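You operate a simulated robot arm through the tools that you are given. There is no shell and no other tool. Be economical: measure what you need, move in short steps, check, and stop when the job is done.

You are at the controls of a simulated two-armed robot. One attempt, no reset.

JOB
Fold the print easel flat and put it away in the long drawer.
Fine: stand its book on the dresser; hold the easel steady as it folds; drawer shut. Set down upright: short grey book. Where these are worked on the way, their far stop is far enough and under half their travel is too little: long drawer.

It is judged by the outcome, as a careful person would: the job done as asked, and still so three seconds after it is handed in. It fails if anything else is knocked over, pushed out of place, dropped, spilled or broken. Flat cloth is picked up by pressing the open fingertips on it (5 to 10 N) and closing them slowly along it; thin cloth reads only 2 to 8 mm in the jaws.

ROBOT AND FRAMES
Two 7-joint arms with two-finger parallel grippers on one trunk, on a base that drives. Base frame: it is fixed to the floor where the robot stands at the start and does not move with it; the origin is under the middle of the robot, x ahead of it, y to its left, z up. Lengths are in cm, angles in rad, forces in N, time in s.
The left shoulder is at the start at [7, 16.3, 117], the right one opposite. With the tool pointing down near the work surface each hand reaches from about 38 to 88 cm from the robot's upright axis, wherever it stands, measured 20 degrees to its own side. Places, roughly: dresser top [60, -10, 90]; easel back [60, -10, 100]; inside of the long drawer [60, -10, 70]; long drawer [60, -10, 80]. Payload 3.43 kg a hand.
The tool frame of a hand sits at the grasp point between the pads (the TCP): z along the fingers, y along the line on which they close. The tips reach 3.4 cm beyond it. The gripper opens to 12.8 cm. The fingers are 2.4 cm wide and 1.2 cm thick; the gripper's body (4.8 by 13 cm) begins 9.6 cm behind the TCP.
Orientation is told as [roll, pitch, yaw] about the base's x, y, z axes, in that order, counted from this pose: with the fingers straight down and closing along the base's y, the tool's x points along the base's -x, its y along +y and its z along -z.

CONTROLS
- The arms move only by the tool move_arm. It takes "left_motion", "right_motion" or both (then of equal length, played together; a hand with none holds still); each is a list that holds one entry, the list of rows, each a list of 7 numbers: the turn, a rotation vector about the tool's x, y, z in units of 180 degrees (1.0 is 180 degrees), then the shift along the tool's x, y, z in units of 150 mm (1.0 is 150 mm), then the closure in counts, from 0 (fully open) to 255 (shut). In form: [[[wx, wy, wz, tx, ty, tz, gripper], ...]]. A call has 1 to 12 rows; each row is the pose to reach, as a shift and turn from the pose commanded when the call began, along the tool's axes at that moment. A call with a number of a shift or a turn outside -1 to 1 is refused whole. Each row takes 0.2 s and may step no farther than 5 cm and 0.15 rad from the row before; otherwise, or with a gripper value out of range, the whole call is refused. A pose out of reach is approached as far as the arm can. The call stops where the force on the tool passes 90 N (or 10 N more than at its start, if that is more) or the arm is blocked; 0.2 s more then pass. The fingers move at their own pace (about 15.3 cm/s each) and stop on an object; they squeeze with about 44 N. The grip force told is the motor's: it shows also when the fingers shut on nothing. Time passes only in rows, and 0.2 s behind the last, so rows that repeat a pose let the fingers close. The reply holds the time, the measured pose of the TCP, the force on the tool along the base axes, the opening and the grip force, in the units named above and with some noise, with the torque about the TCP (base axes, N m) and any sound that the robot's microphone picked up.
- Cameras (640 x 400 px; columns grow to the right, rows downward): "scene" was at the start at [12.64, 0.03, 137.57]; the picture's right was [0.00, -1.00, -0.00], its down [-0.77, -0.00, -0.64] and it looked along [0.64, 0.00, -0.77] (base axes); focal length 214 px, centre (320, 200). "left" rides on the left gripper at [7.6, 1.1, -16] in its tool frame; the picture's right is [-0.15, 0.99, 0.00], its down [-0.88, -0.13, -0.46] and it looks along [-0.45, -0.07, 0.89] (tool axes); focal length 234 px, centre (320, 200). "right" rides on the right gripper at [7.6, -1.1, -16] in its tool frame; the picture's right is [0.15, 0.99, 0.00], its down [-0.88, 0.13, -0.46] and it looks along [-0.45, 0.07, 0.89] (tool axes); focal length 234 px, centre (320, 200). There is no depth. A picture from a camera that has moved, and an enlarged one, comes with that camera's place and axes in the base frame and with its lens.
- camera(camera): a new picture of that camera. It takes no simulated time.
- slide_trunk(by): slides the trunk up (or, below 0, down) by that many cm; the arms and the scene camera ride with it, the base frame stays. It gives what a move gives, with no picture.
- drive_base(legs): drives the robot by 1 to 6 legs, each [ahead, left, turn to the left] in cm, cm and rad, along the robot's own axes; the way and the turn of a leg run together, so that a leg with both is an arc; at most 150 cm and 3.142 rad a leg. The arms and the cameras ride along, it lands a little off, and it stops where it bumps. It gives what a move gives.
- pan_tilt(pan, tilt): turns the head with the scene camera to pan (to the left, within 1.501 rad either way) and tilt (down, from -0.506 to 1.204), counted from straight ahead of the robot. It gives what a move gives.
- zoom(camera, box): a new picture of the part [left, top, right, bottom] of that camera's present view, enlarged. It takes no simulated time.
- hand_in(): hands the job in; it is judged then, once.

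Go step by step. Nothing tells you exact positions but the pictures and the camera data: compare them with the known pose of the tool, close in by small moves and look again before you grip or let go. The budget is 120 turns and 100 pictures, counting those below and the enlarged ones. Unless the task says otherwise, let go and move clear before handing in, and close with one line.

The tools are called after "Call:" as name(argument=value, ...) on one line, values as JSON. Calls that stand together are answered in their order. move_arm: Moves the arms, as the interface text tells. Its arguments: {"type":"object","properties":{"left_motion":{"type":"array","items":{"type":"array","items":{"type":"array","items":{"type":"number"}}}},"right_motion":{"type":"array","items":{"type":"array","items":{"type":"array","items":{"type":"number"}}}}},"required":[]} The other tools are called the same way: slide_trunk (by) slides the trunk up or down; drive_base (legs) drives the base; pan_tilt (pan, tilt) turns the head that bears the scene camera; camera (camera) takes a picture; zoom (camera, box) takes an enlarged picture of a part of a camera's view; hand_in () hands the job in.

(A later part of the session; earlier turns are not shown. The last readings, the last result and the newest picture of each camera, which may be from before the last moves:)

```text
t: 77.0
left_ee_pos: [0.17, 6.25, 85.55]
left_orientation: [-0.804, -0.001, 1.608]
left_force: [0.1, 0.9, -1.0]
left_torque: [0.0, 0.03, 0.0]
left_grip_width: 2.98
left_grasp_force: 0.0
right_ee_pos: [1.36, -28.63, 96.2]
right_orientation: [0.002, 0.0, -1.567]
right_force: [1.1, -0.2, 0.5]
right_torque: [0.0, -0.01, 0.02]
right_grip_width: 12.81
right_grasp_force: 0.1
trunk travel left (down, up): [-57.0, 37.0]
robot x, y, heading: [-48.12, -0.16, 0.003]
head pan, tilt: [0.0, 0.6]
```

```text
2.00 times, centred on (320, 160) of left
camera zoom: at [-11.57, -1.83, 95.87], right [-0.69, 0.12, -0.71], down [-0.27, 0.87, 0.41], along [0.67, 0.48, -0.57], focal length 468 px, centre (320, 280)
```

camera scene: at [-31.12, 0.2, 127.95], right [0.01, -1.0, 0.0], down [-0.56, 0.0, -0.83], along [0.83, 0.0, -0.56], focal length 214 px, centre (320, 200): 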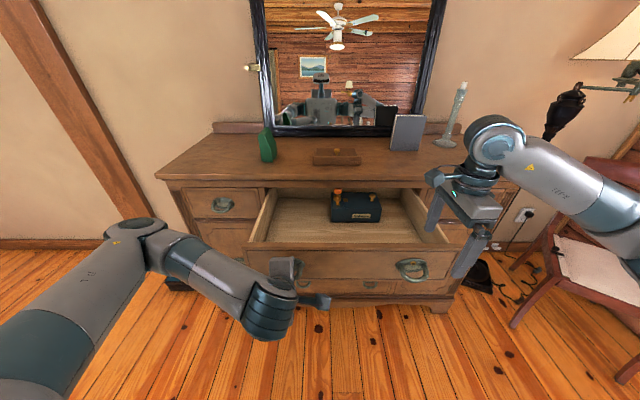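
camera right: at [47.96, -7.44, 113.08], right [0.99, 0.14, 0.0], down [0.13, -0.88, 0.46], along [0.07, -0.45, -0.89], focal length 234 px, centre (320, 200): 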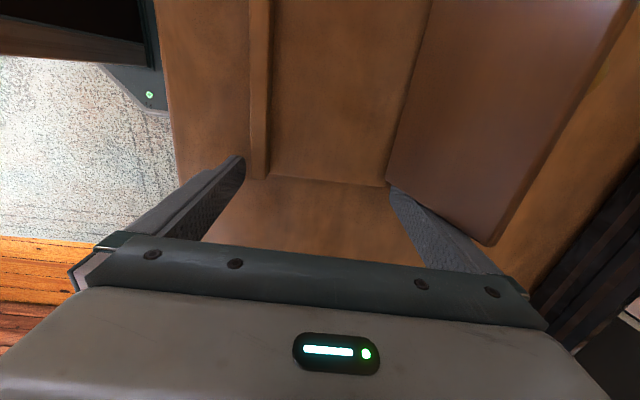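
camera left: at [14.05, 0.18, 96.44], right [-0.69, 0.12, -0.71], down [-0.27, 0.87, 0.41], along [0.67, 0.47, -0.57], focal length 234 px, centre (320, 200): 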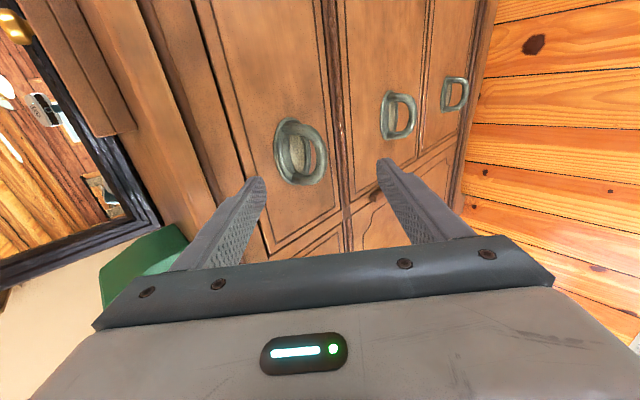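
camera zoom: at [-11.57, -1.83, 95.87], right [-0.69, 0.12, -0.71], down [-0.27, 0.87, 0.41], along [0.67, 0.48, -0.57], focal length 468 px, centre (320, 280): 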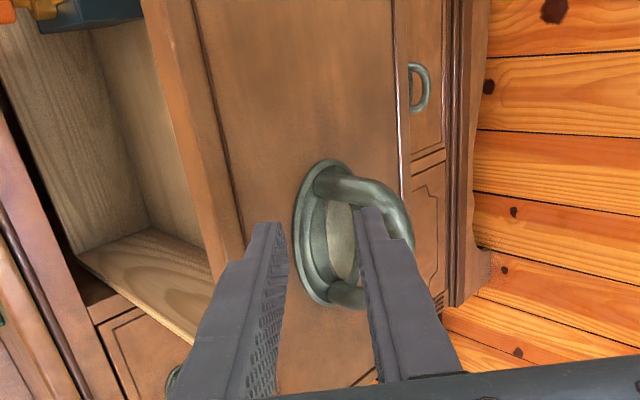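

Free of the handle. Raise the trunk back up, move the left hand to the left, and drive forward so that both the easel and the open drawer are in reach.

Call:
slide_trunk(by=16)

Call:
move_arm(left_motion=[[[0, 0, 0, -0.25, 0, 0, 196], [0, 0, 0, -0.5, 0, 0, 196], [0, 0, 0, -0.75, 0, 0, 196], [0, 0, 0, -1, 0, 0, 196], [0, 0, 0, -1, 0, 0, 196]]])

Call:
drive_base(legs=[[29, 0, 0]])

Call:
camera(camera="scene")

```text
t: 78.8
left_ee_pos: [0.29, 6.28, 101.43]
left_orientation: [-0.804, 0.0, 1.606]
left_force: [0.3, 0.8, -0.2]
left_torque: [0.0, -0.01, 0.02]
left_grip_width: 2.96
left_grasp_force: 0.1
right_ee_pos: [1.49, -28.71, 112.16]
right_orientation: [-0.001, 0.0, -1.568]
right_force: [0.4, -0.6, 0.3]
right_torque: [-0.02, 0.02, 0.0]
right_grip_width: 12.78
right_grasp_force: 0.1
trunk travel left (down, up): [-73.0, 21.0]
robot x, y, heading: [-47.68, -0.3, 0.007]
head pan, tilt: [0.0, 0.6]
```

```text
t: 80.0
left_ee_pos: [5.55, 20.34, 99.79]
left_orientation: [-0.804, -0.002, 1.605]
left_force: [-0.3, -0.6, -0.2]
left_torque: [0.03, 0.02, 0.03]
left_grip_width: 2.95
left_grasp_force: 0.0
left hand out of reach, approached as far as the arm can: row 1, 2, 3, 4, 5
right_ee_pos: [1.33, -28.68, 112.25]
right_orientation: [0.0, 0.002, -1.568]
right_force: [0.2, 0.2, 0.6]
right_torque: [0.01, -0.01, 0.02]
right_grip_width: 12.79
right_grasp_force: 0.0
trunk travel left (down, up): [-73.0, 21.0]
robot x, y, heading: [-47.51, -0.03, 0.005]
head pan, tilt: [0.0, 0.6]
```

```text
t: 82.1
left_ee_pos: [35.07, 20.42, 99.86]
left_orientation: [-0.804, 0.0, 1.604]
left_force: [0.2, 0.5, -0.4]
left_torque: [-0.03, -0.01, 0.01]
left_grip_width: 2.95
left_grasp_force: 0.0
right_ee_pos: [30.7, -28.59, 112.29]
right_orientation: [-0.001, 0.0, -1.571]
right_force: [0.5, 0.2, -0.2]
right_torque: [0.0, 0.02, 0.01]
right_grip_width: 12.8
right_grasp_force: 0.0
trunk travel left (down, up): [-73.0, 21.0]
robot x, y, heading: [-18.5, -0.08, -0.001]
head pan, tilt: [0.0, 0.6]
```

```text
38 pictures are left
camera scene: at [-4.78, 0.04, 147.89], right [0.0, -1.0, 0.0], down [-0.56, 0.0, -0.83], along [0.83, 0.0, -0.56], focal length 214 px, centre (320, 200)
```

scene: 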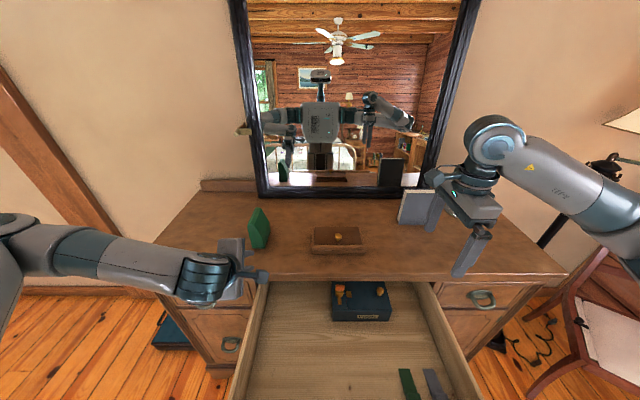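

There are more things in the drawer's front right corner. I'll tilt down for a full look.

Call:
pan_tilt(pan=0, tilt=0.95)

Call:
camera(camera="scene")

```text
t: 82.9
left_ee_pos: [35.08, 20.5, 99.71]
left_orientation: [-0.805, 0.001, 1.604]
left_force: [0.2, -0.5, 0.1]
left_torque: [0.03, -0.01, 0.01]
left_grip_width: 2.95
left_grasp_force: 0.1
right_ee_pos: [30.75, -28.63, 112.19]
right_orientation: [0.0, -0.001, -1.57]
right_force: [-0.5, -0.3, 0.3]
right_torque: [0.02, 0.03, -0.01]
right_grip_width: 12.8
right_grasp_force: 0.1
trunk travel left (down, up): [-73.0, 21.0]
robot x, y, heading: [-18.59, 0.03, 0.007]
head pan, tilt: [0.0, 0.949]
```

```text
37 pictures are left
camera scene: at [-6.3, 0.03, 145.05], right [0.0, -1.0, 0.0], down [-0.81, 0.0, -0.58], along [0.58, 0.0, -0.81], focal length 214 px, centre (320, 200)
```

scene: 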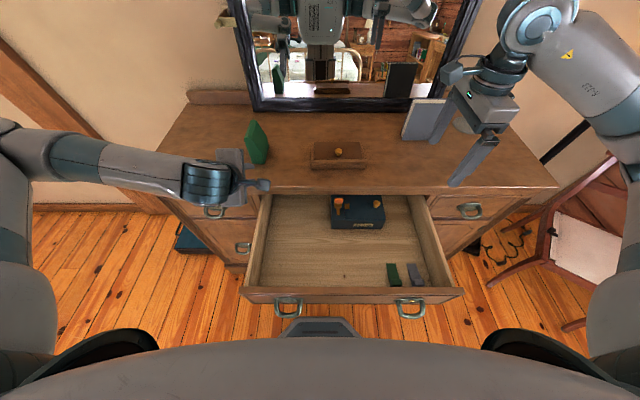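

Call:
zoom(camera="scene", box=[230, 185, 470, 320])

```text
2.67 times, centred on (350, 252) of scene
camera zoom: at [-6.3, 0.03, 145.05], right [0.0, -1.0, 0.0], down [-0.81, 0.0, -0.58], along [0.58, 0.0, -0.81], focal length 572 px, centre (240, 60)
```

zoom: 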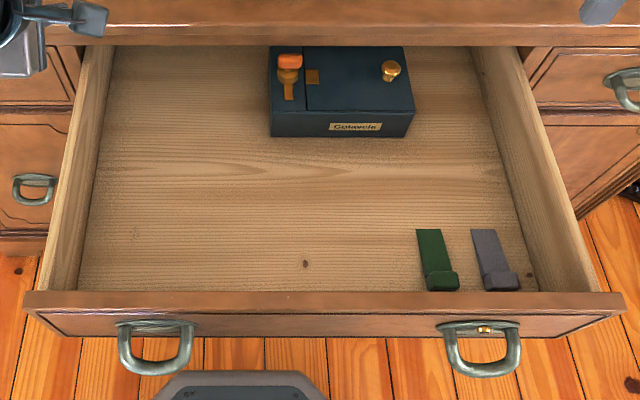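

Two small clips lie at front right, and the left-front area is free. Now bring the right hand back over the folded easel.

Call:
move_arm(right_motion=[[[0, 0, 0, 0.2, 0.15, 0, 0], [0, 0, 0, 0.4, 0.3, 0, 0], [0, 0, 0, 0.6, 0.45, 0, 0], [0, 0, 0, 0.8, 0.6, 0, 0], [0, 0, 0, 1, 0.75, 0, 0], [0, 0, 0, 1, 0.9, 0, 0], [0, 0, 0, 1, 0.9, 0, 0]]])

Call:
move_arm(right_motion=[[[0, 0, 0, 0.25, 0.15, 0, 0], [0, 0, 0, 0.49, 0.32, 0, 0], [0, 0, 0, 0.49, 0.32, 0.2, 0], [0, 0, 0, 0.49, 0.32, 0.27, 0], [0, 0, 0, 0.49, 0.32, 0.27, 0]]])

Call:
camera(camera="right")

Call:
zoom(camera="scene", box=[230, 90, 470, 240])

```text
t: 84.5
left_ee_pos: [35.07, 20.44, 99.71]
left_orientation: [-0.805, 0.001, 1.605]
left_force: [-0.3, -0.3, -0.3]
left_torque: [0.01, 0.02, 0.01]
left_grip_width: 2.99
left_grasp_force: 0.0
right_ee_pos: [44.24, -13.39, 112.08]
right_orientation: [0.0, -0.001, -1.571]
right_force: [-0.2, 0.7, 0.5]
right_torque: [0.01, 0.01, -0.03]
right_grip_width: 12.79
right_grasp_force: 0.2
trunk travel left (down, up): [-73.0, 21.0]
robot x, y, heading: [-18.39, 0.15, 0.002]
head pan, tilt: [0.0, 0.949]
```

```text
t: 85.7
left_ee_pos: [35.12, 20.57, 99.78]
left_orientation: [-0.804, 0.0, 1.605]
left_force: [-0.9, -0.2, 0.5]
left_torque: [-0.02, 0.0, -0.03]
left_grip_width: 2.96
left_grasp_force: 0.1
right_ee_pos: [49.05, -6.07, 108.37]
right_orientation: [0.001, 0.001, -1.569]
right_force: [0.4, -0.7, 0.7]
right_torque: [0.0, 0.02, 0.01]
right_grip_width: 12.78
right_grasp_force: 0.1
trunk travel left (down, up): [-73.0, 21.0]
robot x, y, heading: [-18.42, 0.22, 0.005]
head pan, tilt: [0.0, 0.949]
```

```text
35 pictures are left
camera right: at [47.65, 1.57, 124.39], right [0.99, 0.15, 0.0], down [0.13, -0.88, 0.46], along [0.07, -0.45, -0.89], focal length 234 px, centre (320, 200)
```

right: 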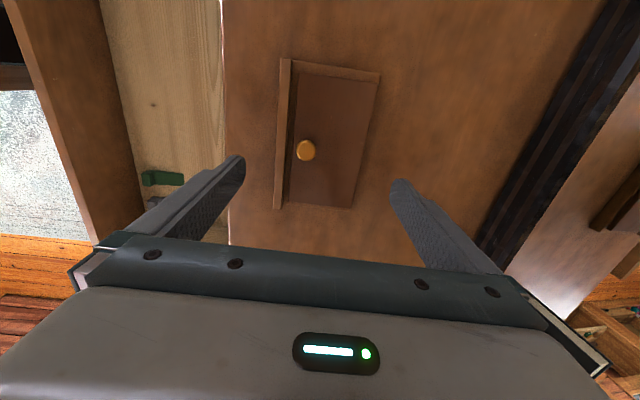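

```text
2.67 times, centred on (350, 165) of scene
camera zoom: at [-6.31, 0.09, 145.04], right [0.0, -1.0, 0.0], down [-0.81, 0.0, -0.58], along [0.58, 0.0, -0.81], focal length 572 px, centre (240, 293)
```

zoom: 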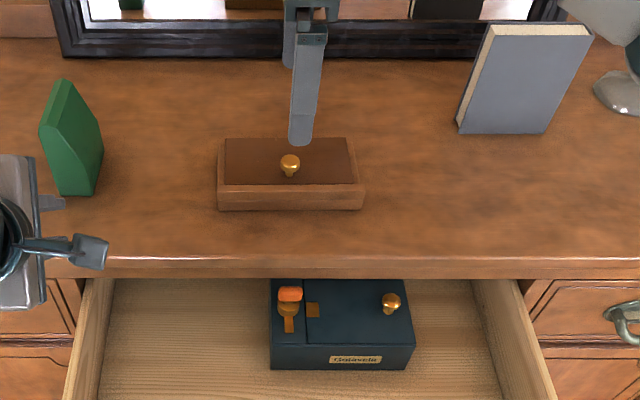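

Centred over the easel. Descend to z 97 and clamp it front to back.

Call:
move_arm(right_motion=[[[0, 0, 0, 0, 0, 0.15, 0], [0, 0, 0, 0, 0, 0.3, 0], [0, 0, 0, 0, 0, 0.45, 0], [0, 0, 0, 0, 0, 0.6, 0], [0, 0, 0, 0, 0, 0.7, 0], [0, 0, 0, 0, 0, 0.765, 0], [0, 0, 0, 0, 0, 0.765, 0]]])

Call:
zoom(camera="right", box=[180, 20, 460, 260])

Call:
zoom(camera="scene", box=[250, 100, 410, 200])

```text
t: 87.3
left_ee_pos: [35.2, 20.52, 99.73]
left_orientation: [-0.805, 0.0, 1.604]
left_force: [0.3, -0.4, 0.3]
left_torque: [0.0, 0.0, 0.01]
left_grip_width: 2.98
left_grasp_force: 0.0
right_ee_pos: [49.09, -6.29, 96.54]
right_orientation: [0.001, -0.001, -1.573]
right_force: [-0.9, 0.1, 0.9]
right_torque: [0.02, 0.0, -0.03]
right_grip_width: 12.81
right_grasp_force: 0.1
trunk travel left (down, up): [-73.0, 21.0]
robot x, y, heading: [-18.59, -0.16, 0.003]
head pan, tilt: [0.0, 0.949]
```

```text
1.67 times, centred on (320, 140) of right
camera zoom: at [47.71, 1.47, 112.6], right [0.99, 0.15, 0.0], down [0.13, -0.88, 0.46], along [0.07, -0.45, -0.89], focal length 390 px, centre (320, 300)
```

zoom: 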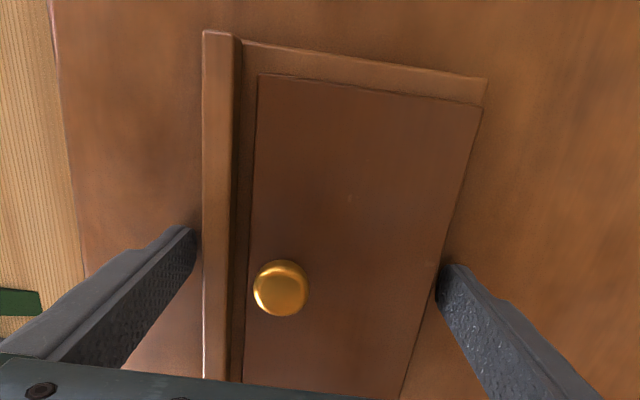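

```text
4.00 times, centred on (330, 150) of scene
camera zoom: at [-6.3, 0.05, 145.04], right [0.0, -1.0, 0.0], down [-0.81, 0.0, -0.58], along [0.58, 0.0, -0.81], focal length 858 px, centre (280, 400)
```

zoom: 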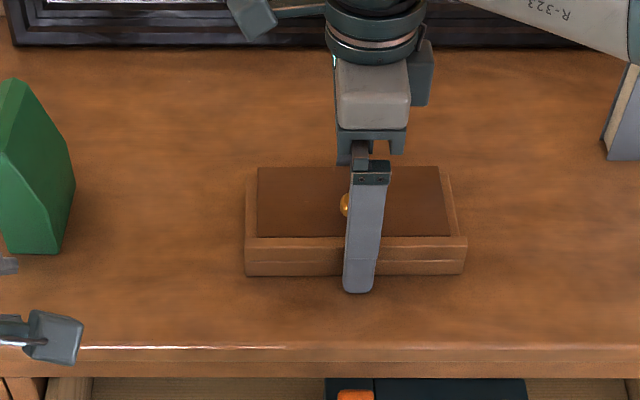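

Call:
move_arm(right_motion=[[[0, 0, 0, 0, 0, 0, 20], [0, 0, 0, 0, 0, 0, 40], [0, 0, 0, 0, 0, 0, 60], [0, 0, 0, 0, 0, 0, 80], [0, 0, 0, 0, 0, 0, 100], [0, 0, 0, 0, 0, 0, 100]]])

Call:
move_arm(right_motion=[[[0, 0, 0, 0, 0, -0.05, 120], [0, 0, 0, 0, 0, -0.1, 120], [0, 0, 0, 0, 0, -0.2, 120], [0, 0, 0, 0, 0, -0.2, 120]]])

Call:
zoom(camera="scene", box=[250, 100, 410, 200])

```text
t: 88.7
left_ee_pos: [35.11, 20.49, 99.85]
left_orientation: [-0.804, -0.001, 1.605]
left_force: [-0.1, 0.0, 0.7]
left_torque: [-0.05, 0.02, 0.01]
left_grip_width: 2.99
left_grasp_force: 0.1
right_ee_pos: [49.08, -6.3, 96.59]
right_orientation: [0.0, -0.001, -1.57]
right_force: [1.1, -0.8, -0.2]
right_torque: [-0.18, -0.2, 0.09]
right_grip_width: 10.99
right_grasp_force: 43.6
trunk travel left (down, up): [-73.0, 21.0]
robot x, y, heading: [-18.6, -0.09, 0.004]
head pan, tilt: [0.0, 0.949]
```

```text
t: 89.7
left_ee_pos: [35.12, 20.4, 99.83]
left_orientation: [-0.804, -0.001, 1.605]
left_force: [-1.0, 0.6, -0.3]
left_torque: [0.0, 0.02, 0.02]
left_grip_width: 2.95
left_grasp_force: 0.1
right_ee_pos: [49.05, -6.14, 99.57]
right_orientation: [-0.001, 0.0, -1.571]
right_force: [-0.4, 0.2, -2.1]
right_torque: [0.01, 0.04, 0.03]
right_grip_width: 10.97
right_grasp_force: 44.1
trunk travel left (down, up): [-73.0, 21.0]
robot x, y, heading: [-18.6, 0.17, 0.006]
head pan, tilt: [0.0, 0.949]
```

```text
4.00 times, centred on (330, 150) of scene
camera zoom: at [-6.24, 0.03, 145.03], right [0.0, -1.0, 0.0], down [-0.81, 0.0, -0.58], along [0.58, 0.0, -0.81], focal length 858 px, centre (280, 400)
```

zoom: 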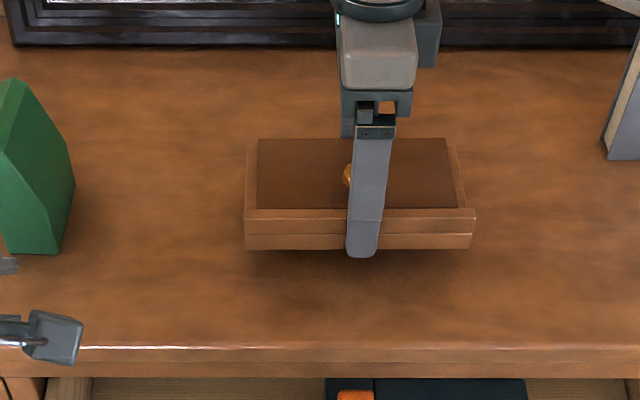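

Lifted level. Raise further, drive back 12 cm, and carry it over the drawer.

Call:
move_arm(right_motion=[[[0, 0, 0, 0, 0, -0.15, 120], [0, 0, 0, 0, 0, -0.3, 120], [0, 0, 0, 0, 0, -0.5, 120], [0, 0, 0, 0, 0, -0.5, 120]]])

Call:
drive_base(legs=[[-12, 0, 0]])

Call:
move_arm(right_motion=[[[0, 0, 0, 0.02, -0.1, 0, 120], [0, 0, 0, 0.04, -0.2, 0, 120], [0, 0, 0, 0.06, -0.3, 0, 120], [0, 0, 0, 0.08, -0.4, 0, 120], [0, 0, 0, 0.1, -0.5, 0, 120], [0, 0, 0, 0.12, -0.6, 0, 120], [0, 0, 0, 0.13, -0.7, 0, 120], [0, 0, 0, 0.13, -0.8, 0, 120], [0, 0, 0, 0.13, -0.9, 0, 120], [0, 0, 0, 0.13, -1, 0, 120], [0, 0, 0, 0.13, -1, 0, 120]]])

Call:
camera(camera="scene")

Call:
camera(camera="right")

```text
t: 90.7
left_ee_pos: [35.15, 20.38, 99.74]
left_orientation: [-0.805, -0.001, 1.604]
left_force: [-0.1, 0.3, -1.1]
left_torque: [-0.01, 0.01, -0.01]
left_grip_width: 2.92
left_grasp_force: 0.1
right_ee_pos: [49.18, -6.4, 107.31]
right_orientation: [-0.002, 0.001, -1.57]
right_force: [-0.7, 0.1, -1.8]
right_torque: [-0.03, 0.02, -0.02]
right_grip_width: 10.95
right_grasp_force: 44.1
trunk travel left (down, up): [-73.0, 21.0]
robot x, y, heading: [-18.86, 0.04, 0.004]
head pan, tilt: [0.0, 0.949]
```

```text
t: 91.9
left_ee_pos: [23.22, 20.28, 99.73]
left_orientation: [-0.804, 0.0, 1.603]
left_force: [-0.4, -0.1, -0.5]
left_torque: [0.0, 0.03, -0.01]
left_grip_width: 2.98
left_grasp_force: 0.0
right_ee_pos: [37.11, -6.43, 107.1]
right_orientation: [-0.001, 0.001, -1.572]
right_force: [0.2, 0.0, -3.2]
right_torque: [-0.01, 0.01, -0.01]
right_grip_width: 10.95
right_grasp_force: 43.6
trunk travel left (down, up): [-73.0, 21.0]
robot x, y, heading: [-30.36, 0.11, 0.002]
head pan, tilt: [0.0, 0.949]
```

```text
t: 94.3
left_ee_pos: [23.15, 20.24, 99.79]
left_orientation: [-0.805, 0.0, 1.604]
left_force: [-0.1, -0.5, 0.1]
left_torque: [0.0, -0.03, -0.01]
left_grip_width: 2.94
left_grasp_force: 0.0
right_ee_pos: [22.15, -4.31, 107.23]
right_orientation: [0.0, 0.001, -1.572]
right_force: [0.4, 0.3, -3.0]
right_torque: [0.02, 0.02, -0.01]
right_grip_width: 10.96
right_grasp_force: 44.5
trunk travel left (down, up): [-73.0, 21.0]
robot x, y, heading: [-30.69, -0.3, -0.002]
head pan, tilt: [0.0, 0.949]
```

```text
30 pictures are left
camera scene: at [-18.16, 0.0, 145.03], right [0.0, -1.0, 0.0], down [-0.81, 0.0, -0.58], along [0.58, 0.0, -0.81], focal length 214 px, centre (320, 200)
```

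scene: 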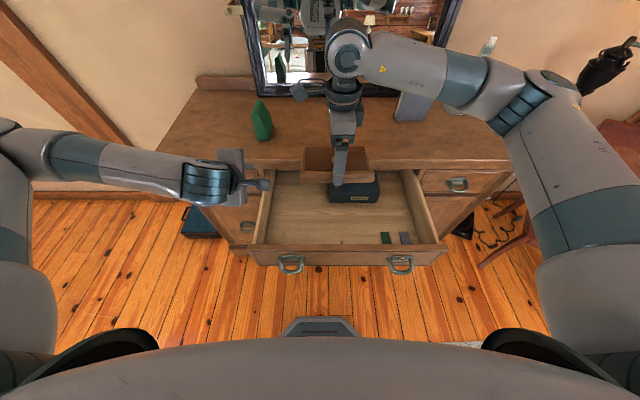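

```text
29 pictures are left
camera right: at [20.82, 3.29, 123.28], right [0.99, 0.15, 0.0], down [0.13, -0.88, 0.46], along [0.07, -0.45, -0.89], focal length 234 px, centre (320, 200)
```

right: 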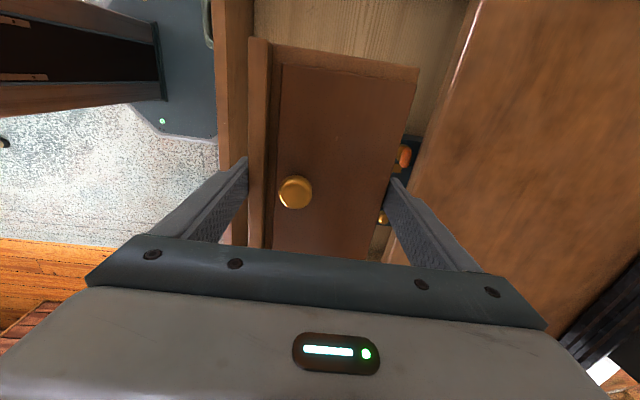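

The easel is over the free area. Lower it toward the drawer floor in stages.

Call:
move_arm(right_motion=[[[0, 0, 0, 0, -0.02, 0.15, 120], [0, 0, 0, 0, -0.04, 0.3, 120], [0, 0, 0, 0, -0.06, 0.45, 120], [0, 0, 0, 0, -0.06, 0.6, 120], [0, 0, 0, 0, -0.06, 0.75, 120], [0, 0, 0, 0, -0.06, 0.9, 120], [0, 0, 0, 0, -0.06, 0.9, 120]]])

Call:
camera(camera="scene")

Call:
camera(camera="right")

```text
t: 95.9
left_ee_pos: [23.19, 20.2, 99.9]
left_orientation: [-0.804, 0.001, 1.604]
left_force: [0.3, -0.4, 0.0]
left_torque: [0.0, -0.01, 0.04]
left_grip_width: 2.98
left_grasp_force: 0.1
right_ee_pos: [21.23, -4.48, 93.7]
right_orientation: [0.002, 0.001, -1.573]
right_force: [0.0, -0.1, -2.1]
right_torque: [-0.02, 0.0, 0.01]
right_grip_width: 10.92
right_grasp_force: 44.4
trunk travel left (down, up): [-73.0, 21.0]
robot x, y, heading: [-30.47, 0.08, -0.001]
head pan, tilt: [0.0, 0.949]
```

```text
28 pictures are left
camera scene: at [-18.21, 0.0, 145.04], right [0.0, -1.0, 0.0], down [-0.81, 0.0, -0.58], along [0.58, 0.0, -0.81], focal length 214 px, centre (320, 200)
```

scene: 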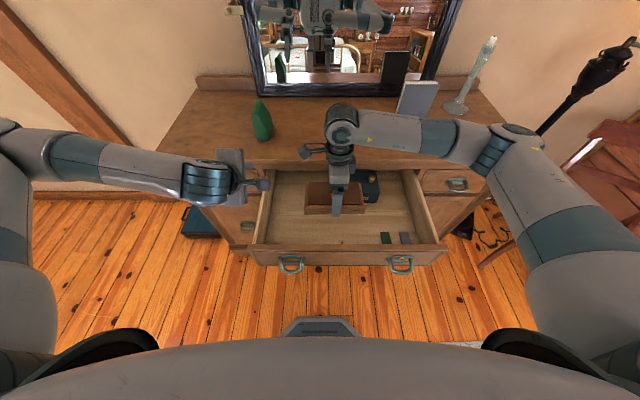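

```text
27 pictures are left
camera right: at [19.89, 3.1, 109.75], right [0.99, 0.15, 0.0], down [0.13, -0.88, 0.46], along [0.07, -0.45, -0.89], focal length 234 px, centre (320, 200)
```

right: 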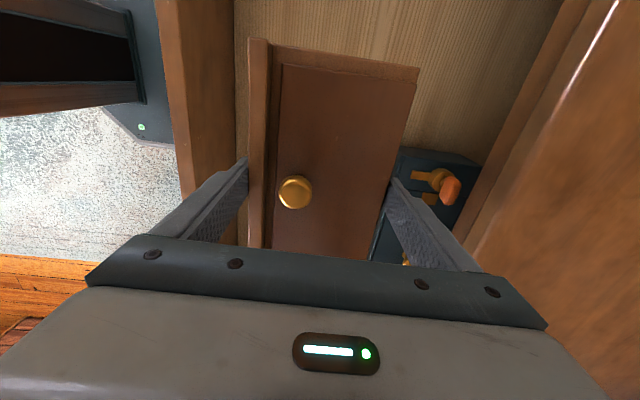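

Shift 1.4 cm away from the music box and lower to just above the floor.

Call:
move_arm(right_motion=[[[0, 0, 0, 0, -0.05, 0.1, 120], [0, 0, 0, 0, -0.09, 0.25, 120], [0, 0, 0, 0, -0.09, 0.4, 120], [0, 0, 0, 0, -0.09, 0.55, 120], [0, 0, 0, 0, -0.09, 0.7, 120], [0, 0, 0, 0, -0.09, 0.85, 120], [0, 0, 0, 0, -0.09, 0.92, 120], [0, 0, 0, 0, -0.09, 0.92, 120]]])

Call:
zoom(camera="scene", box=[220, 130, 460, 280])

Call:
camera(camera="right")

```text
t: 97.7
left_ee_pos: [23.31, 20.31, 99.79]
left_orientation: [-0.805, 0.001, 1.603]
left_force: [0.5, 0.2, 0.7]
left_torque: [-0.01, -0.01, 0.05]
left_grip_width: 2.97
left_grasp_force: 0.0
right_ee_pos: [20.03, -4.3, 79.92]
right_orientation: [-0.001, -0.001, -1.575]
right_force: [0.2, 0.2, -3.2]
right_torque: [-0.04, 0.02, -0.02]
right_grip_width: 10.96
right_grasp_force: 44.1
trunk travel left (down, up): [-73.0, 21.0]
robot x, y, heading: [-30.26, 0.02, 0.0]
head pan, tilt: [0.0, 0.949]
```

```text
2.67 times, centred on (340, 205) of scene
camera zoom: at [-18.19, 0.0, 145.04], right [0.0, -1.0, 0.0], down [-0.81, 0.0, -0.58], along [0.58, 0.0, -0.81], focal length 572 px, centre (267, 187)
```

zoom: 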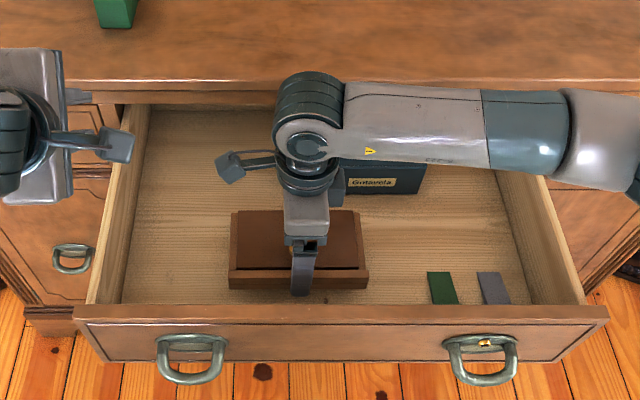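

```text
25 pictures are left
camera right: at [18.61, 3.35, 95.87], right [0.99, 0.15, 0.0], down [0.13, -0.88, 0.46], along [0.07, -0.45, -0.89], focal length 234 px, centre (320, 200)
```

right: 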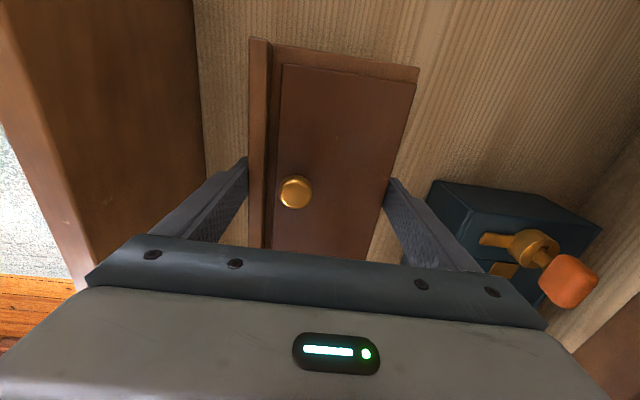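

Call:
move_arm(right_motion=[[[0, 0, 0, 0, 0, 0.06, 120], [0, 0, 0, 0, 0, 0.12, 120], [0, 0, 0, 0, 0, 0.16, 120], [0, 0, 0, 0, 0, 0.16, 120]]])

Call:
move_arm(right_motion=[[[0, 0, 0, 0, 0, 0.03, 120], [0, 0, 0, 0, 0, 0.03, 120]]])

Call:
move_arm(right_motion=[[[0, 0, 0, 0, 0, 0.03, 120], [0, 0, 0, 0, 0, 0.03, 120]]])

```text
t: 98.7
left_ee_pos: [23.33, 20.32, 99.77]
left_orientation: [-0.804, -0.001, 1.605]
left_force: [0.2, -0.1, 0.1]
left_torque: [-0.01, -0.01, -0.02]
left_grip_width: 2.95
left_grasp_force: 0.0
right_ee_pos: [19.88, -4.43, 77.53]
right_orientation: [0.0, -0.001, -1.571]
right_force: [-0.7, -0.3, -3.1]
right_torque: [-0.01, 0.02, 0.01]
right_grip_width: 10.95
right_grasp_force: 43.6
trunk travel left (down, up): [-73.0, 21.0]
robot x, y, heading: [-30.76, -0.51, 0.004]
head pan, tilt: [0.0, 0.949]
```

```text
t: 99.3
left_ee_pos: [23.19, 20.44, 99.8]
left_orientation: [-0.805, 0.0, 1.605]
left_force: [-0.2, 0.8, -0.1]
left_torque: [0.01, 0.0, -0.02]
left_grip_width: 2.95
left_grasp_force: 0.0
right_ee_pos: [19.83, -4.36, 76.99]
right_orientation: [-0.001, 0.001, -1.572]
right_force: [0.7, 0.8, -2.2]
right_torque: [0.01, -0.01, 0.0]
right_grip_width: 10.96
right_grasp_force: 43.9
trunk travel left (down, up): [-73.0, 21.0]
robot x, y, heading: [-30.41, 0.15, 0.006]
head pan, tilt: [0.0, 0.949]
```

```text
t: 99.9
left_ee_pos: [23.18, 20.26, 99.82]
left_orientation: [-0.805, -0.001, 1.604]
left_force: [-0.1, -0.5, -0.3]
left_torque: [-0.01, 0.04, 0.0]
left_grip_width: 2.95
left_grasp_force: 0.1
right_ee_pos: [19.86, -4.47, 76.56]
right_orientation: [0.0, 0.0, -1.572]
right_force: [-0.3, -0.2, -1.8]
right_torque: [-0.02, -0.02, 0.0]
right_grip_width: 10.95
right_grasp_force: 44.1
trunk travel left (down, up): [-73.0, 21.0]
robot x, y, heading: [-30.29, -0.13, -0.0]
head pan, tilt: [0.0, 0.949]
```

Call:
move_arm(right_motion=[[[0, 0, 0, 0, 0, 0.025, 120], [0, 0, 0, 0, 0, 0.025, 120]]])

Call:
move_arm(right_motion=[[[0, 0, 0, 0, 0, 0.025, 120], [0, 0, 0, 0, 0, 0.025, 120]]])

Call:
move_arm(right_motion=[[[0, 0, 0, 0, 0, 0.025, 120], [0, 0, 0, 0, 0, 0.025, 120]]])

Call:
zoom(camera="scene", box=[220, 130, 460, 280])

```text
t: 100.5
left_ee_pos: [23.28, 20.4, 99.76]
left_orientation: [-0.804, 0.001, 1.605]
left_force: [-0.1, -0.6, 0.6]
left_torque: [0.03, -0.02, 0.0]
left_grip_width: 2.94
left_grasp_force: 0.0
right_ee_pos: [19.78, -4.42, 76.21]
right_orientation: [0.0, 0.001, -1.571]
right_force: [-0.1, -0.7, -2.6]
right_torque: [0.01, -0.03, -0.02]
right_grip_width: 10.95
right_grasp_force: 43.9
trunk travel left (down, up): [-73.0, 21.0]
robot x, y, heading: [-30.41, -0.38, 0.007]
head pan, tilt: [0.0, 0.949]
```

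```text
t: 101.1
left_ee_pos: [23.11, 20.25, 99.89]
left_orientation: [-0.806, -0.001, 1.604]
left_force: [0.1, -0.6, 0.6]
left_torque: [0.02, 0.0, -0.02]
left_grip_width: 2.95
left_grasp_force: 0.0
right_ee_pos: [19.85, -4.48, 76.02]
right_orientation: [0.004, 0.002, -1.573]
right_force: [2.4, -2.2, 17.2]
right_torque: [-0.84, 0.68, 0.22]
right_grip_width: 10.96
right_grasp_force: 44.1
trunk travel left (down, up): [-73.0, 21.0]
robot x, y, heading: [-30.32, -0.15, -0.002]
head pan, tilt: [0.0, 0.949]
```

```text
t: 101.7
left_ee_pos: [22.86, 20.25, 100.06]
left_orientation: [-0.808, -0.002, 1.601]
left_force: [0.1, 0.1, -0.2]
left_torque: [-0.01, -0.03, -0.05]
left_grip_width: 2.93
left_grasp_force: 0.0
right_ee_pos: [19.76, -4.44, 75.95]
right_orientation: [0.007, 0.003, -1.57]
right_force: [2.7, -8.5, 52.4]
right_torque: [-0.11, 0.88, 0.74]
right_grip_width: 10.95
right_grasp_force: 43.8
trunk travel left (down, up): [-73.0, 21.0]
robot x, y, heading: [-30.63, 0.09, -0.004]
head pan, tilt: [0.0, 0.949]
```

```text
2.67 times, centred on (340, 205) of scene
camera zoom: at [-18.62, -0.06, 145.13], right [0.0, -1.0, 0.0], down [-0.81, 0.0, -0.58], along [0.58, 0.0, -0.81], focal length 572 px, centre (267, 187)
```

zoom: 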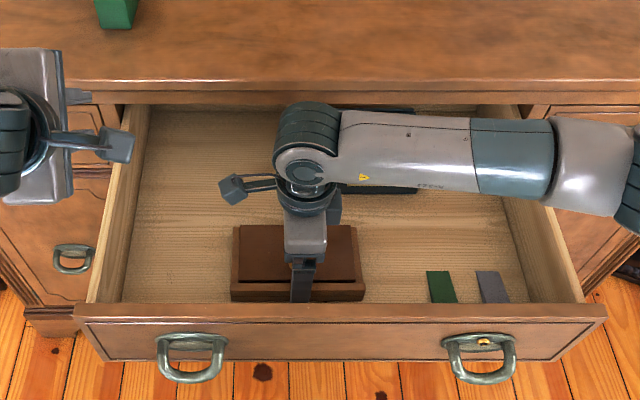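

The easel rests on the drawer floor. Relieve the push, open, and rise straight up.

Call:
move_arm(right_motion=[[[0, 0, 0, 0, 0, -0.035, 120], [0, 0, 0, 0, 0, -0.035, 60], [0, 0, 0, 0, 0, -0.035, 30], [0, 0, 0, 0, 0, -0.035, 10], [0, 0, 0, 0, 0, -0.035, 5], [0, 0, 0, 0, 0, -0.035, 5]]])

Call:
move_arm(right_motion=[[[0, 0, 0, 0, 0, -0.1, 5], [0, 0, 0, 0, 0, -0.25, 5], [0, 0, 0, 0, 0, -0.45, 5], [0, 0, 0, 0, 0, -0.65, 5], [0, 0, 0, 0, 0, -0.85, 5], [0, 0, 0, 0, 0, -1, 5], [0, 0, 0, 0, 0, -1, 5]]])

Call:
move_arm(right_motion=[[[0, 0, 0, -0.1, 0, -0.2, 5], [0, 0, 0, -0.3, 0, -0.4, 5], [0, 0, 0, -0.5, 0, -0.6, 5], [0, 0, 0, -0.7, 0, -0.7, 5], [0, 0, 0, -0.9, 0, -0.8, 5], [0, 0, 0, -1, 0, -0.9, 5], [0, 0, 0, -1, 0, -0.9, 5]]])

Call:
camera(camera="scene")

Call:
zoom(camera="scene", box=[220, 130, 460, 280])

```text
t: 103.1
left_ee_pos: [23.32, 20.46, 99.75]
left_orientation: [-0.804, 0.0, 1.603]
left_force: [0.6, 0.3, -0.2]
left_torque: [0.02, 0.01, -0.02]
left_grip_width: 2.95
left_grasp_force: 0.0
right_ee_pos: [19.89, -4.52, 75.89]
right_orientation: [-0.001, 0.0, -1.573]
right_force: [-0.2, 0.4, -0.4]
right_torque: [0.0, -0.01, 0.01]
right_grip_width: 12.56
right_grasp_force: 0.0
trunk travel left (down, up): [-73.0, 21.0]
robot x, y, heading: [-30.23, 0.07, 0.0]
head pan, tilt: [0.0, 0.949]
```

```text
t: 104.7
left_ee_pos: [23.38, 20.36, 99.88]
left_orientation: [-0.804, -0.001, 1.604]
left_force: [0.3, 0.6, 1.1]
left_torque: [0.0, -0.02, -0.03]
left_grip_width: 2.95
left_grasp_force: 0.0
right_ee_pos: [19.94, -4.58, 91.01]
right_orientation: [0.0, -0.001, -1.571]
right_force: [0.2, 0.6, 0.2]
right_torque: [0.0, 0.04, -0.01]
right_grip_width: 12.53
right_grasp_force: 0.0
trunk travel left (down, up): [-73.0, 21.0]
robot x, y, heading: [-30.53, 0.17, -0.0]
head pan, tilt: [0.0, 0.949]
```

```text
t: 106.3
left_ee_pos: [23.26, 20.39, 99.79]
left_orientation: [-0.804, 0.0, 1.605]
left_force: [-0.4, 0.2, 0.1]
left_torque: [-0.02, 0.01, -0.01]
left_grip_width: 2.95
left_grasp_force: 0.0
right_ee_pos: [19.92, -19.41, 104.47]
right_orientation: [0.0, 0.001, -1.57]
right_force: [0.6, 0.0, 0.2]
right_torque: [0.03, 0.0, -0.01]
right_grip_width: 12.54
right_grasp_force: 0.1
trunk travel left (down, up): [-73.0, 21.0]
robot x, y, heading: [-30.63, -0.2, 0.001]
head pan, tilt: [0.0, 0.949]
```

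```text
23 pictures are left
camera scene: at [-18.19, 0.0, 145.04], right [0.0, -1.0, 0.0], down [-0.81, 0.0, -0.58], along [0.58, 0.0, -0.81], focal length 214 px, centre (320, 200)
```

scene: 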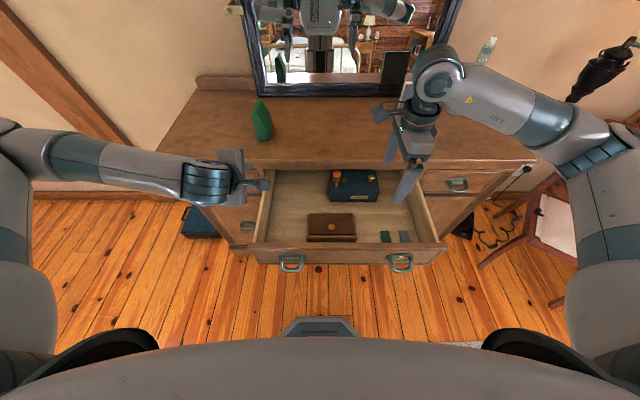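

```text
2.67 times, centred on (340, 205) of scene
camera zoom: at [-18.19, 0.0, 145.04], right [0.0, -1.0, 0.0], down [-0.81, 0.0, -0.58], along [0.58, 0.0, -0.81], focal length 572 px, centre (267, 187)
```

zoom: 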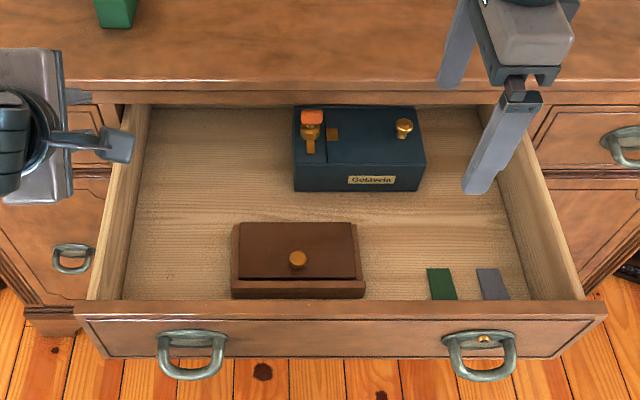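

The easel lies flat in the drawer with everything else in place. To close it I'll back up, lower the trunk and bring the closed left hand in front of the drawer's middle.

Call:
drive_base(legs=[[-28, 0, 0]])

Call:
slide_trunk(by=-16)

Call:
move_arm(left_motion=[[[0, 0, 0, 0.2, 0, 0, 255], [0, 0, 0, 0.4, 0, 0, 255], [0, 0, 0, 0.6, 0, 0, 255], [0, 0, 0, 0.8, 0, 0, 255], [0, 0, 0, 1, 0, 0, 255], [0, 0, 0, 1, 0, 0, 255]]])

Call:
camera(camera="scene")

```text
t: 108.3
left_ee_pos: [-4.39, 20.19, 99.81]
left_orientation: [-0.804, 0.001, 1.602]
left_force: [0.5, 0.3, -0.1]
left_torque: [0.0, 0.01, -0.02]
left_grip_width: 2.96
left_grasp_force: 0.1
right_ee_pos: [-7.77, -19.36, 104.39]
right_orientation: [-0.001, 0.0, -1.571]
right_force: [0.1, -0.3, 0.8]
right_torque: [0.0, 0.02, -0.01]
right_grip_width: 12.53
right_grasp_force: 0.0
trunk travel left (down, up): [-73.0, 21.0]
robot x, y, heading: [-58.19, 0.04, 0.002]
head pan, tilt: [0.0, 0.949]
```

```text
t: 110.1
left_ee_pos: [-4.52, 20.3, 83.84]
left_orientation: [-0.806, 0.0, 1.602]
left_force: [-0.3, 0.5, 0.8]
left_torque: [-0.01, -0.03, 0.01]
left_grip_width: 2.93
left_grasp_force: 0.0
right_ee_pos: [-8.01, -19.46, 88.38]
right_orientation: [0.0, 0.0, -1.571]
right_force: [0.4, -0.6, -0.5]
right_torque: [-0.01, 0.01, 0.0]
right_grip_width: 12.52
right_grasp_force: 0.1
trunk travel left (down, up): [-57.0, 37.0]
robot x, y, heading: [-58.26, -0.22, -0.005]
head pan, tilt: [0.0, 0.949]
```

```text
t: 111.5
left_ee_pos: [-3.79, 5.12, 83.74]
left_orientation: [-0.804, 0.001, 1.602]
left_force: [0.1, -0.1, -0.9]
left_torque: [-0.02, 0.01, 0.0]
left_grip_width: 0.0
left_grasp_force: 33.2
right_ee_pos: [-7.97, -19.42, 88.37]
right_orientation: [0.001, 0.0, -1.574]
right_force: [-0.4, 0.5, 0.6]
right_torque: [-0.01, 0.04, -0.01]
right_grip_width: 12.53
right_grasp_force: 0.0
trunk travel left (down, up): [-57.0, 37.0]
robot x, y, heading: [-58.13, -0.04, 0.003]
head pan, tilt: [0.0, 0.949]
```

```text
21 pictures are left
camera scene: at [-45.94, 0.04, 129.04], right [0.0, -1.0, 0.0], down [-0.81, 0.0, -0.58], along [0.58, 0.0, -0.81], focal length 214 px, centre (320, 200)
```

scene: 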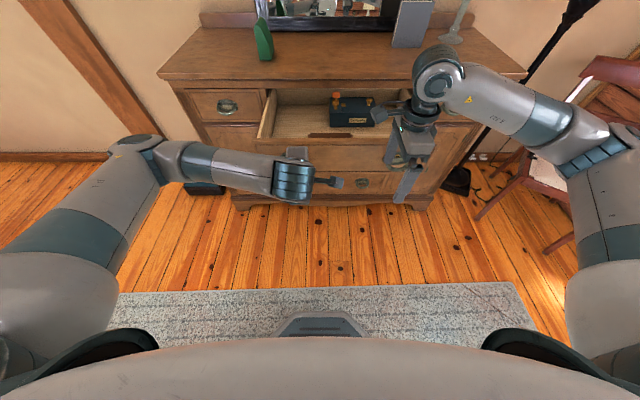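

Move the right hand out to the right and up, and the left hand to the drawer's middle.

Call:
move_arm(right_motion=[[[0, 0, 0, -0.2, 0, -0.1, 5], [0, 0, 0, -0.4, 0, -0.2, 5], [0, 0, 0, -0.6, 0, -0.3, 5], [0, 0, 0, -0.8, 0, -0.4, 5], [0, 0, 0, -0.8, 0, -0.4, 5]]], left_motion=[[[0, 0, 0, 0, 0, 0, 255], [0, 0, 0, 0.15, 0, 0, 255], [0, 0, 0, 0.3, 0.03, 0.03, 255], [0, 0, 0, 0.6, 0.05, 0.05, 255], [0, 0, 0, 0.6, 0.05, 0.05, 255]]])

Call:
camera(camera="left")

Call:
zoom(camera="scene", box=[220, 60, 460, 210])

```text
t: 112.7
left_ee_pos: [-3.48, -3.66, 82.79]
left_orientation: [-0.805, 0.0, 1.602]
left_force: [-0.1, 0.4, -0.1]
left_torque: [-0.02, 0.0, -0.04]
left_grip_width: 0.0
left_grasp_force: 33.7
right_ee_pos: [-7.9, -31.44, 94.42]
right_orientation: [-0.003, -0.003, -1.574]
right_force: [0.6, 0.3, 0.0]
right_torque: [-0.06, 0.03, -0.01]
right_grip_width: 12.54
right_grasp_force: 0.0
trunk travel left (down, up): [-57.0, 37.0]
robot x, y, heading: [-57.93, 0.09, 0.0]
head pan, tilt: [0.0, 0.949]
```

```text
20 pictures are left
camera left: at [-15.35, -11.77, 93.26], right [-0.69, 0.12, -0.71], down [-0.27, 0.87, 0.41], along [0.67, 0.47, -0.57], focal length 234 px, centre (320, 200)
```

left: 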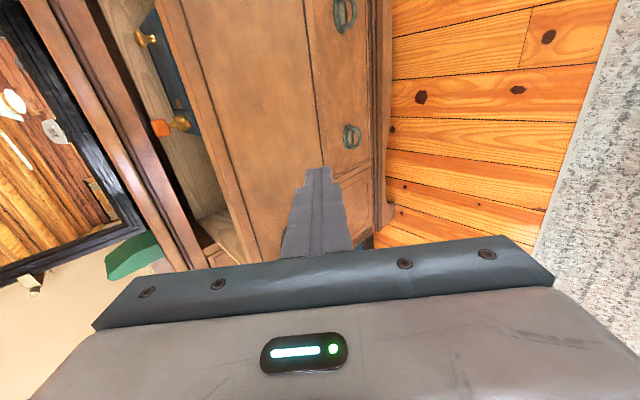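

```text
2.67 times, centred on (340, 135) of scene
camera zoom: at [-45.89, 0.16, 129.04], right [0.0, -1.0, 0.0], down [-0.81, 0.0, -0.58], along [0.58, 0.0, -0.81], focal length 572 px, centre (267, 373)
```

zoom: 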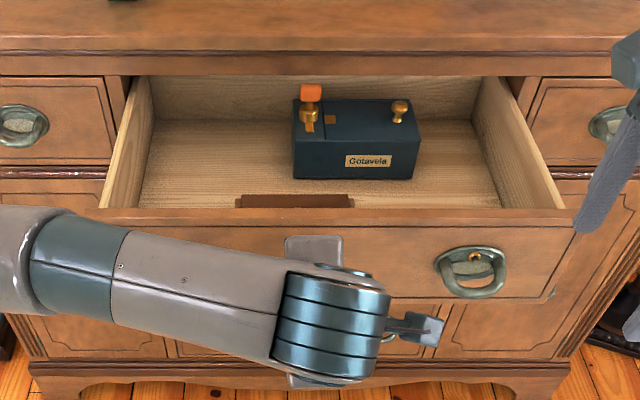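

Push the front forward with the fingertips, slowly.

Call:
move_arm(left_motion=[[[0, 0, 0, 0, -0.08, 0.1, 255], [0, 0, 0, 0, -0.16, 0.18, 255], [0, 0, 0, 0, -0.24, 0.26, 255], [0, 0, 0, 0, -0.3, 0.32, 255], [0, 0, 0, 0, -0.35, 0.37, 255], [0, 0, 0, 0, -0.4, 0.42, 255], [0, 0, 0, 0, -0.45, 0.475, 255], [0, 0, 0, 0, -0.5, 0.525, 255], [0, 0, 0, 0, -0.556, 0.58, 255], [0, 0, 0, 0, -0.61, 0.635, 255], [0, 0, 0, 0, -0.66, 0.685, 255], [0, 0, 0, 0, -0.66, 0.685, 255]]])

Call:
zoom(camera="scene", box=[220, 60, 460, 210])

```text
t: 115.3
left_ee_pos: [10.66, -3.25, 82.83]
left_orientation: [-0.807, -0.002, 1.604]
left_force: [0.0, 0.6, -0.4]
left_torque: [0.0, -0.01, 0.0]
left_grip_width: 0.01
left_grasp_force: 33.2
right_ee_pos: [-7.91, -31.49, 94.33]
right_orientation: [0.0, 0.001, -1.573]
right_force: [0.5, 0.7, -0.7]
right_torque: [-0.01, 0.02, 0.01]
right_grip_width: 12.56
right_grasp_force: 0.1
trunk travel left (down, up): [-57.0, 37.0]
robot x, y, heading: [-57.94, 0.02, 0.002]
head pan, tilt: [0.0, 0.949]
```

```text
2.67 times, centred on (340, 135) of scene
camera zoom: at [-45.92, -0.04, 129.04], right [0.0, -1.0, 0.0], down [-0.81, 0.0, -0.58], along [0.58, 0.0, -0.81], focal length 572 px, centre (267, 373)
```

zoom: 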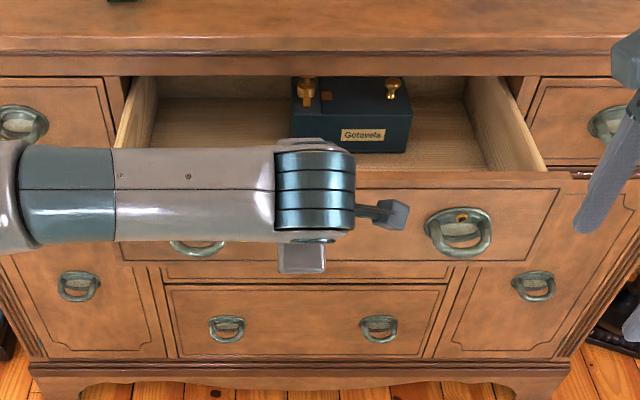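

The drawer is closing smoothly. I'll pull the hand back, drive 13 cm nearer, and continue with the arm so the push stays gentle.

Call:
move_arm(left_motion=[[[0, 0, 0, 0, 0.1, -0.1, 255], [0, 0, 0, 0, 0.25, -0.26, 255], [0, 0, 0, 0, 0.4, -0.42, 255], [0, 0, 0, 0, 0.55, -0.57, 255], [0, 0, 0, 0, 0.66, -0.685, 255], [0, 0, 0, 0, 0.66, -0.685, 255]]])

Call:
drive_base(legs=[[12, 0, 0]])

Call:
move_arm(left_motion=[[[0, 0, 0, 0, -0.1, 0.11, 255], [0, 0, 0, 0, -0.16, 0.17, 255], [0, 0, 0, 0, -0.22, 0.23, 255], [0, 0, 0, 0, -0.28, 0.29, 255], [0, 0, 0, 0, -0.34, 0.355, 255], [0, 0, 0, 0, -0.4, 0.415, 255], [0, 0, 0, 0, -0.46, 0.475, 255], [0, 0, 0, 0, -0.52, 0.54, 255], [0, 0, 0, 0, -0.58, 0.6, 255], [0, 0, 0, 0, -0.64, 0.66, 255], [0, 0, 0, 0, -0.7, 0.725, 255], [0, 0, 0, 0, -0.7, 0.725, 255]]])

Call:
camera(camera="scene")

```text
t: 116.7
left_ee_pos: [-3.92, -3.7, 82.56]
left_orientation: [-0.803, 0.0, 1.603]
left_force: [0.0, -0.6, 0.3]
left_torque: [-0.02, 0.02, -0.01]
left_grip_width: 0.0
left_grasp_force: 33.2
right_ee_pos: [-8.06, -31.56, 94.4]
right_orientation: [-0.001, -0.001, -1.574]
right_force: [0.2, -0.3, -0.7]
right_torque: [0.0, 0.0, -0.03]
right_grip_width: 12.52
right_grasp_force: 0.1
trunk travel left (down, up): [-57.0, 37.0]
robot x, y, heading: [-58.12, -0.2, -0.004]
head pan, tilt: [0.0, 0.949]
```

```text
t: 117.9
left_ee_pos: [8.23, -3.59, 82.68]
left_orientation: [-0.804, -0.001, 1.603]
left_force: [0.6, 0.3, 0.2]
left_torque: [0.0, 0.02, 0.01]
left_grip_width: 0.0
left_grasp_force: 32.7
right_ee_pos: [3.98, -31.43, 94.28]
right_orientation: [-0.001, 0.0, -1.574]
right_force: [-0.3, 0.4, 0.6]
right_torque: [0.0, 0.07, -0.01]
right_grip_width: 12.54
right_grasp_force: 0.0
trunk travel left (down, up): [-57.0, 37.0]
robot x, y, heading: [-46.23, -0.26, 0.003]
head pan, tilt: [0.0, 0.949]
```

```text
t: 120.5
left_ee_pos: [23.19, -3.03, 82.73]
left_orientation: [-0.805, -0.002, 1.605]
left_force: [-0.8, -1.0, -0.5]
left_torque: [-0.01, 0.0, 0.0]
left_grip_width: 0.01
left_grasp_force: 33.1
right_ee_pos: [3.93, -31.37, 94.31]
right_orientation: [-0.001, 0.0, -1.572]
right_force: [0.9, -0.4, 0.0]
right_torque: [-0.01, -0.01, 0.01]
right_grip_width: 12.56
right_grasp_force: 0.0
trunk travel left (down, up): [-57.0, 37.0]
robot x, y, heading: [-46.33, 0.14, -0.002]
head pan, tilt: [0.0, 0.949]
```

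```text
17 pictures are left
camera scene: at [-34.08, -0.01, 129.04], right [0.0, -1.0, 0.0], down [-0.81, 0.0, -0.58], along [0.58, 0.0, -0.81], focal length 214 px, centre (320, 200)
```

scene: 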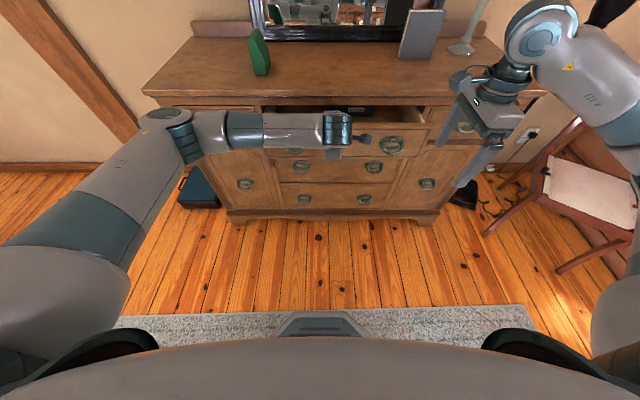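

Call:
move_arm(left_motion=[[[0, 0, 0, 0, -0.06, 0.06, 255], [0, 0, 0, 0, -0.12, 0.123, 255], [0, 0, 0, 0, -0.18, 0.185, 255], [0, 0, 0, 0, -0.23, 0.238, 255], [0, 0, 0, 0, -0.28, 0.29, 255], [0, 0, 0, 0, -0.33, 0.34, 255], [0, 0, 0, 0, -0.38, 0.393, 255], [0, 0, 0, 0, -0.41, 0.424, 255], [0, 0, 0, 0, -0.44, 0.455, 255], [0, 0, 0, 0, -0.46, 0.475, 255], [0, 0, 0, 0, -0.46, 0.475, 255]]])

Call:
zoom(camera="scene", box=[220, 60, 460, 210])

```text
t: 122.9
left_ee_pos: [33.06, -2.83, 82.75]
left_orientation: [-0.807, -0.001, 1.604]
left_force: [-1.6, -0.9, -1.0]
left_torque: [-0.02, 0.01, -0.06]
left_grip_width: 0.0
left_grasp_force: 33.0
right_ee_pos: [3.97, -31.51, 94.29]
right_orientation: [0.001, 0.0, -1.572]
right_force: [0.7, 0.0, -0.1]
right_torque: [0.01, -0.01, -0.04]
right_grip_width: 12.55
right_grasp_force: 0.1
trunk travel left (down, up): [-57.0, 37.0]
robot x, y, heading: [-46.31, 0.03, 0.005]
head pan, tilt: [0.0, 0.949]
```

```text
2.67 times, centred on (340, 135) of scene
camera zoom: at [-34.08, -0.04, 129.04], right [0.0, -1.0, 0.0], down [-0.81, 0.0, -0.58], along [0.58, 0.0, -0.81], focal length 572 px, centre (267, 373)
```

zoom: 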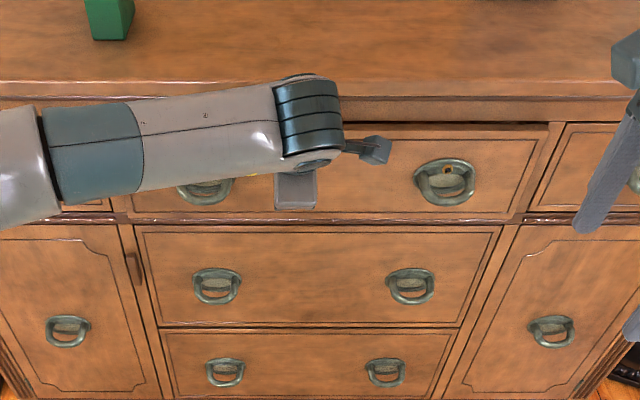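

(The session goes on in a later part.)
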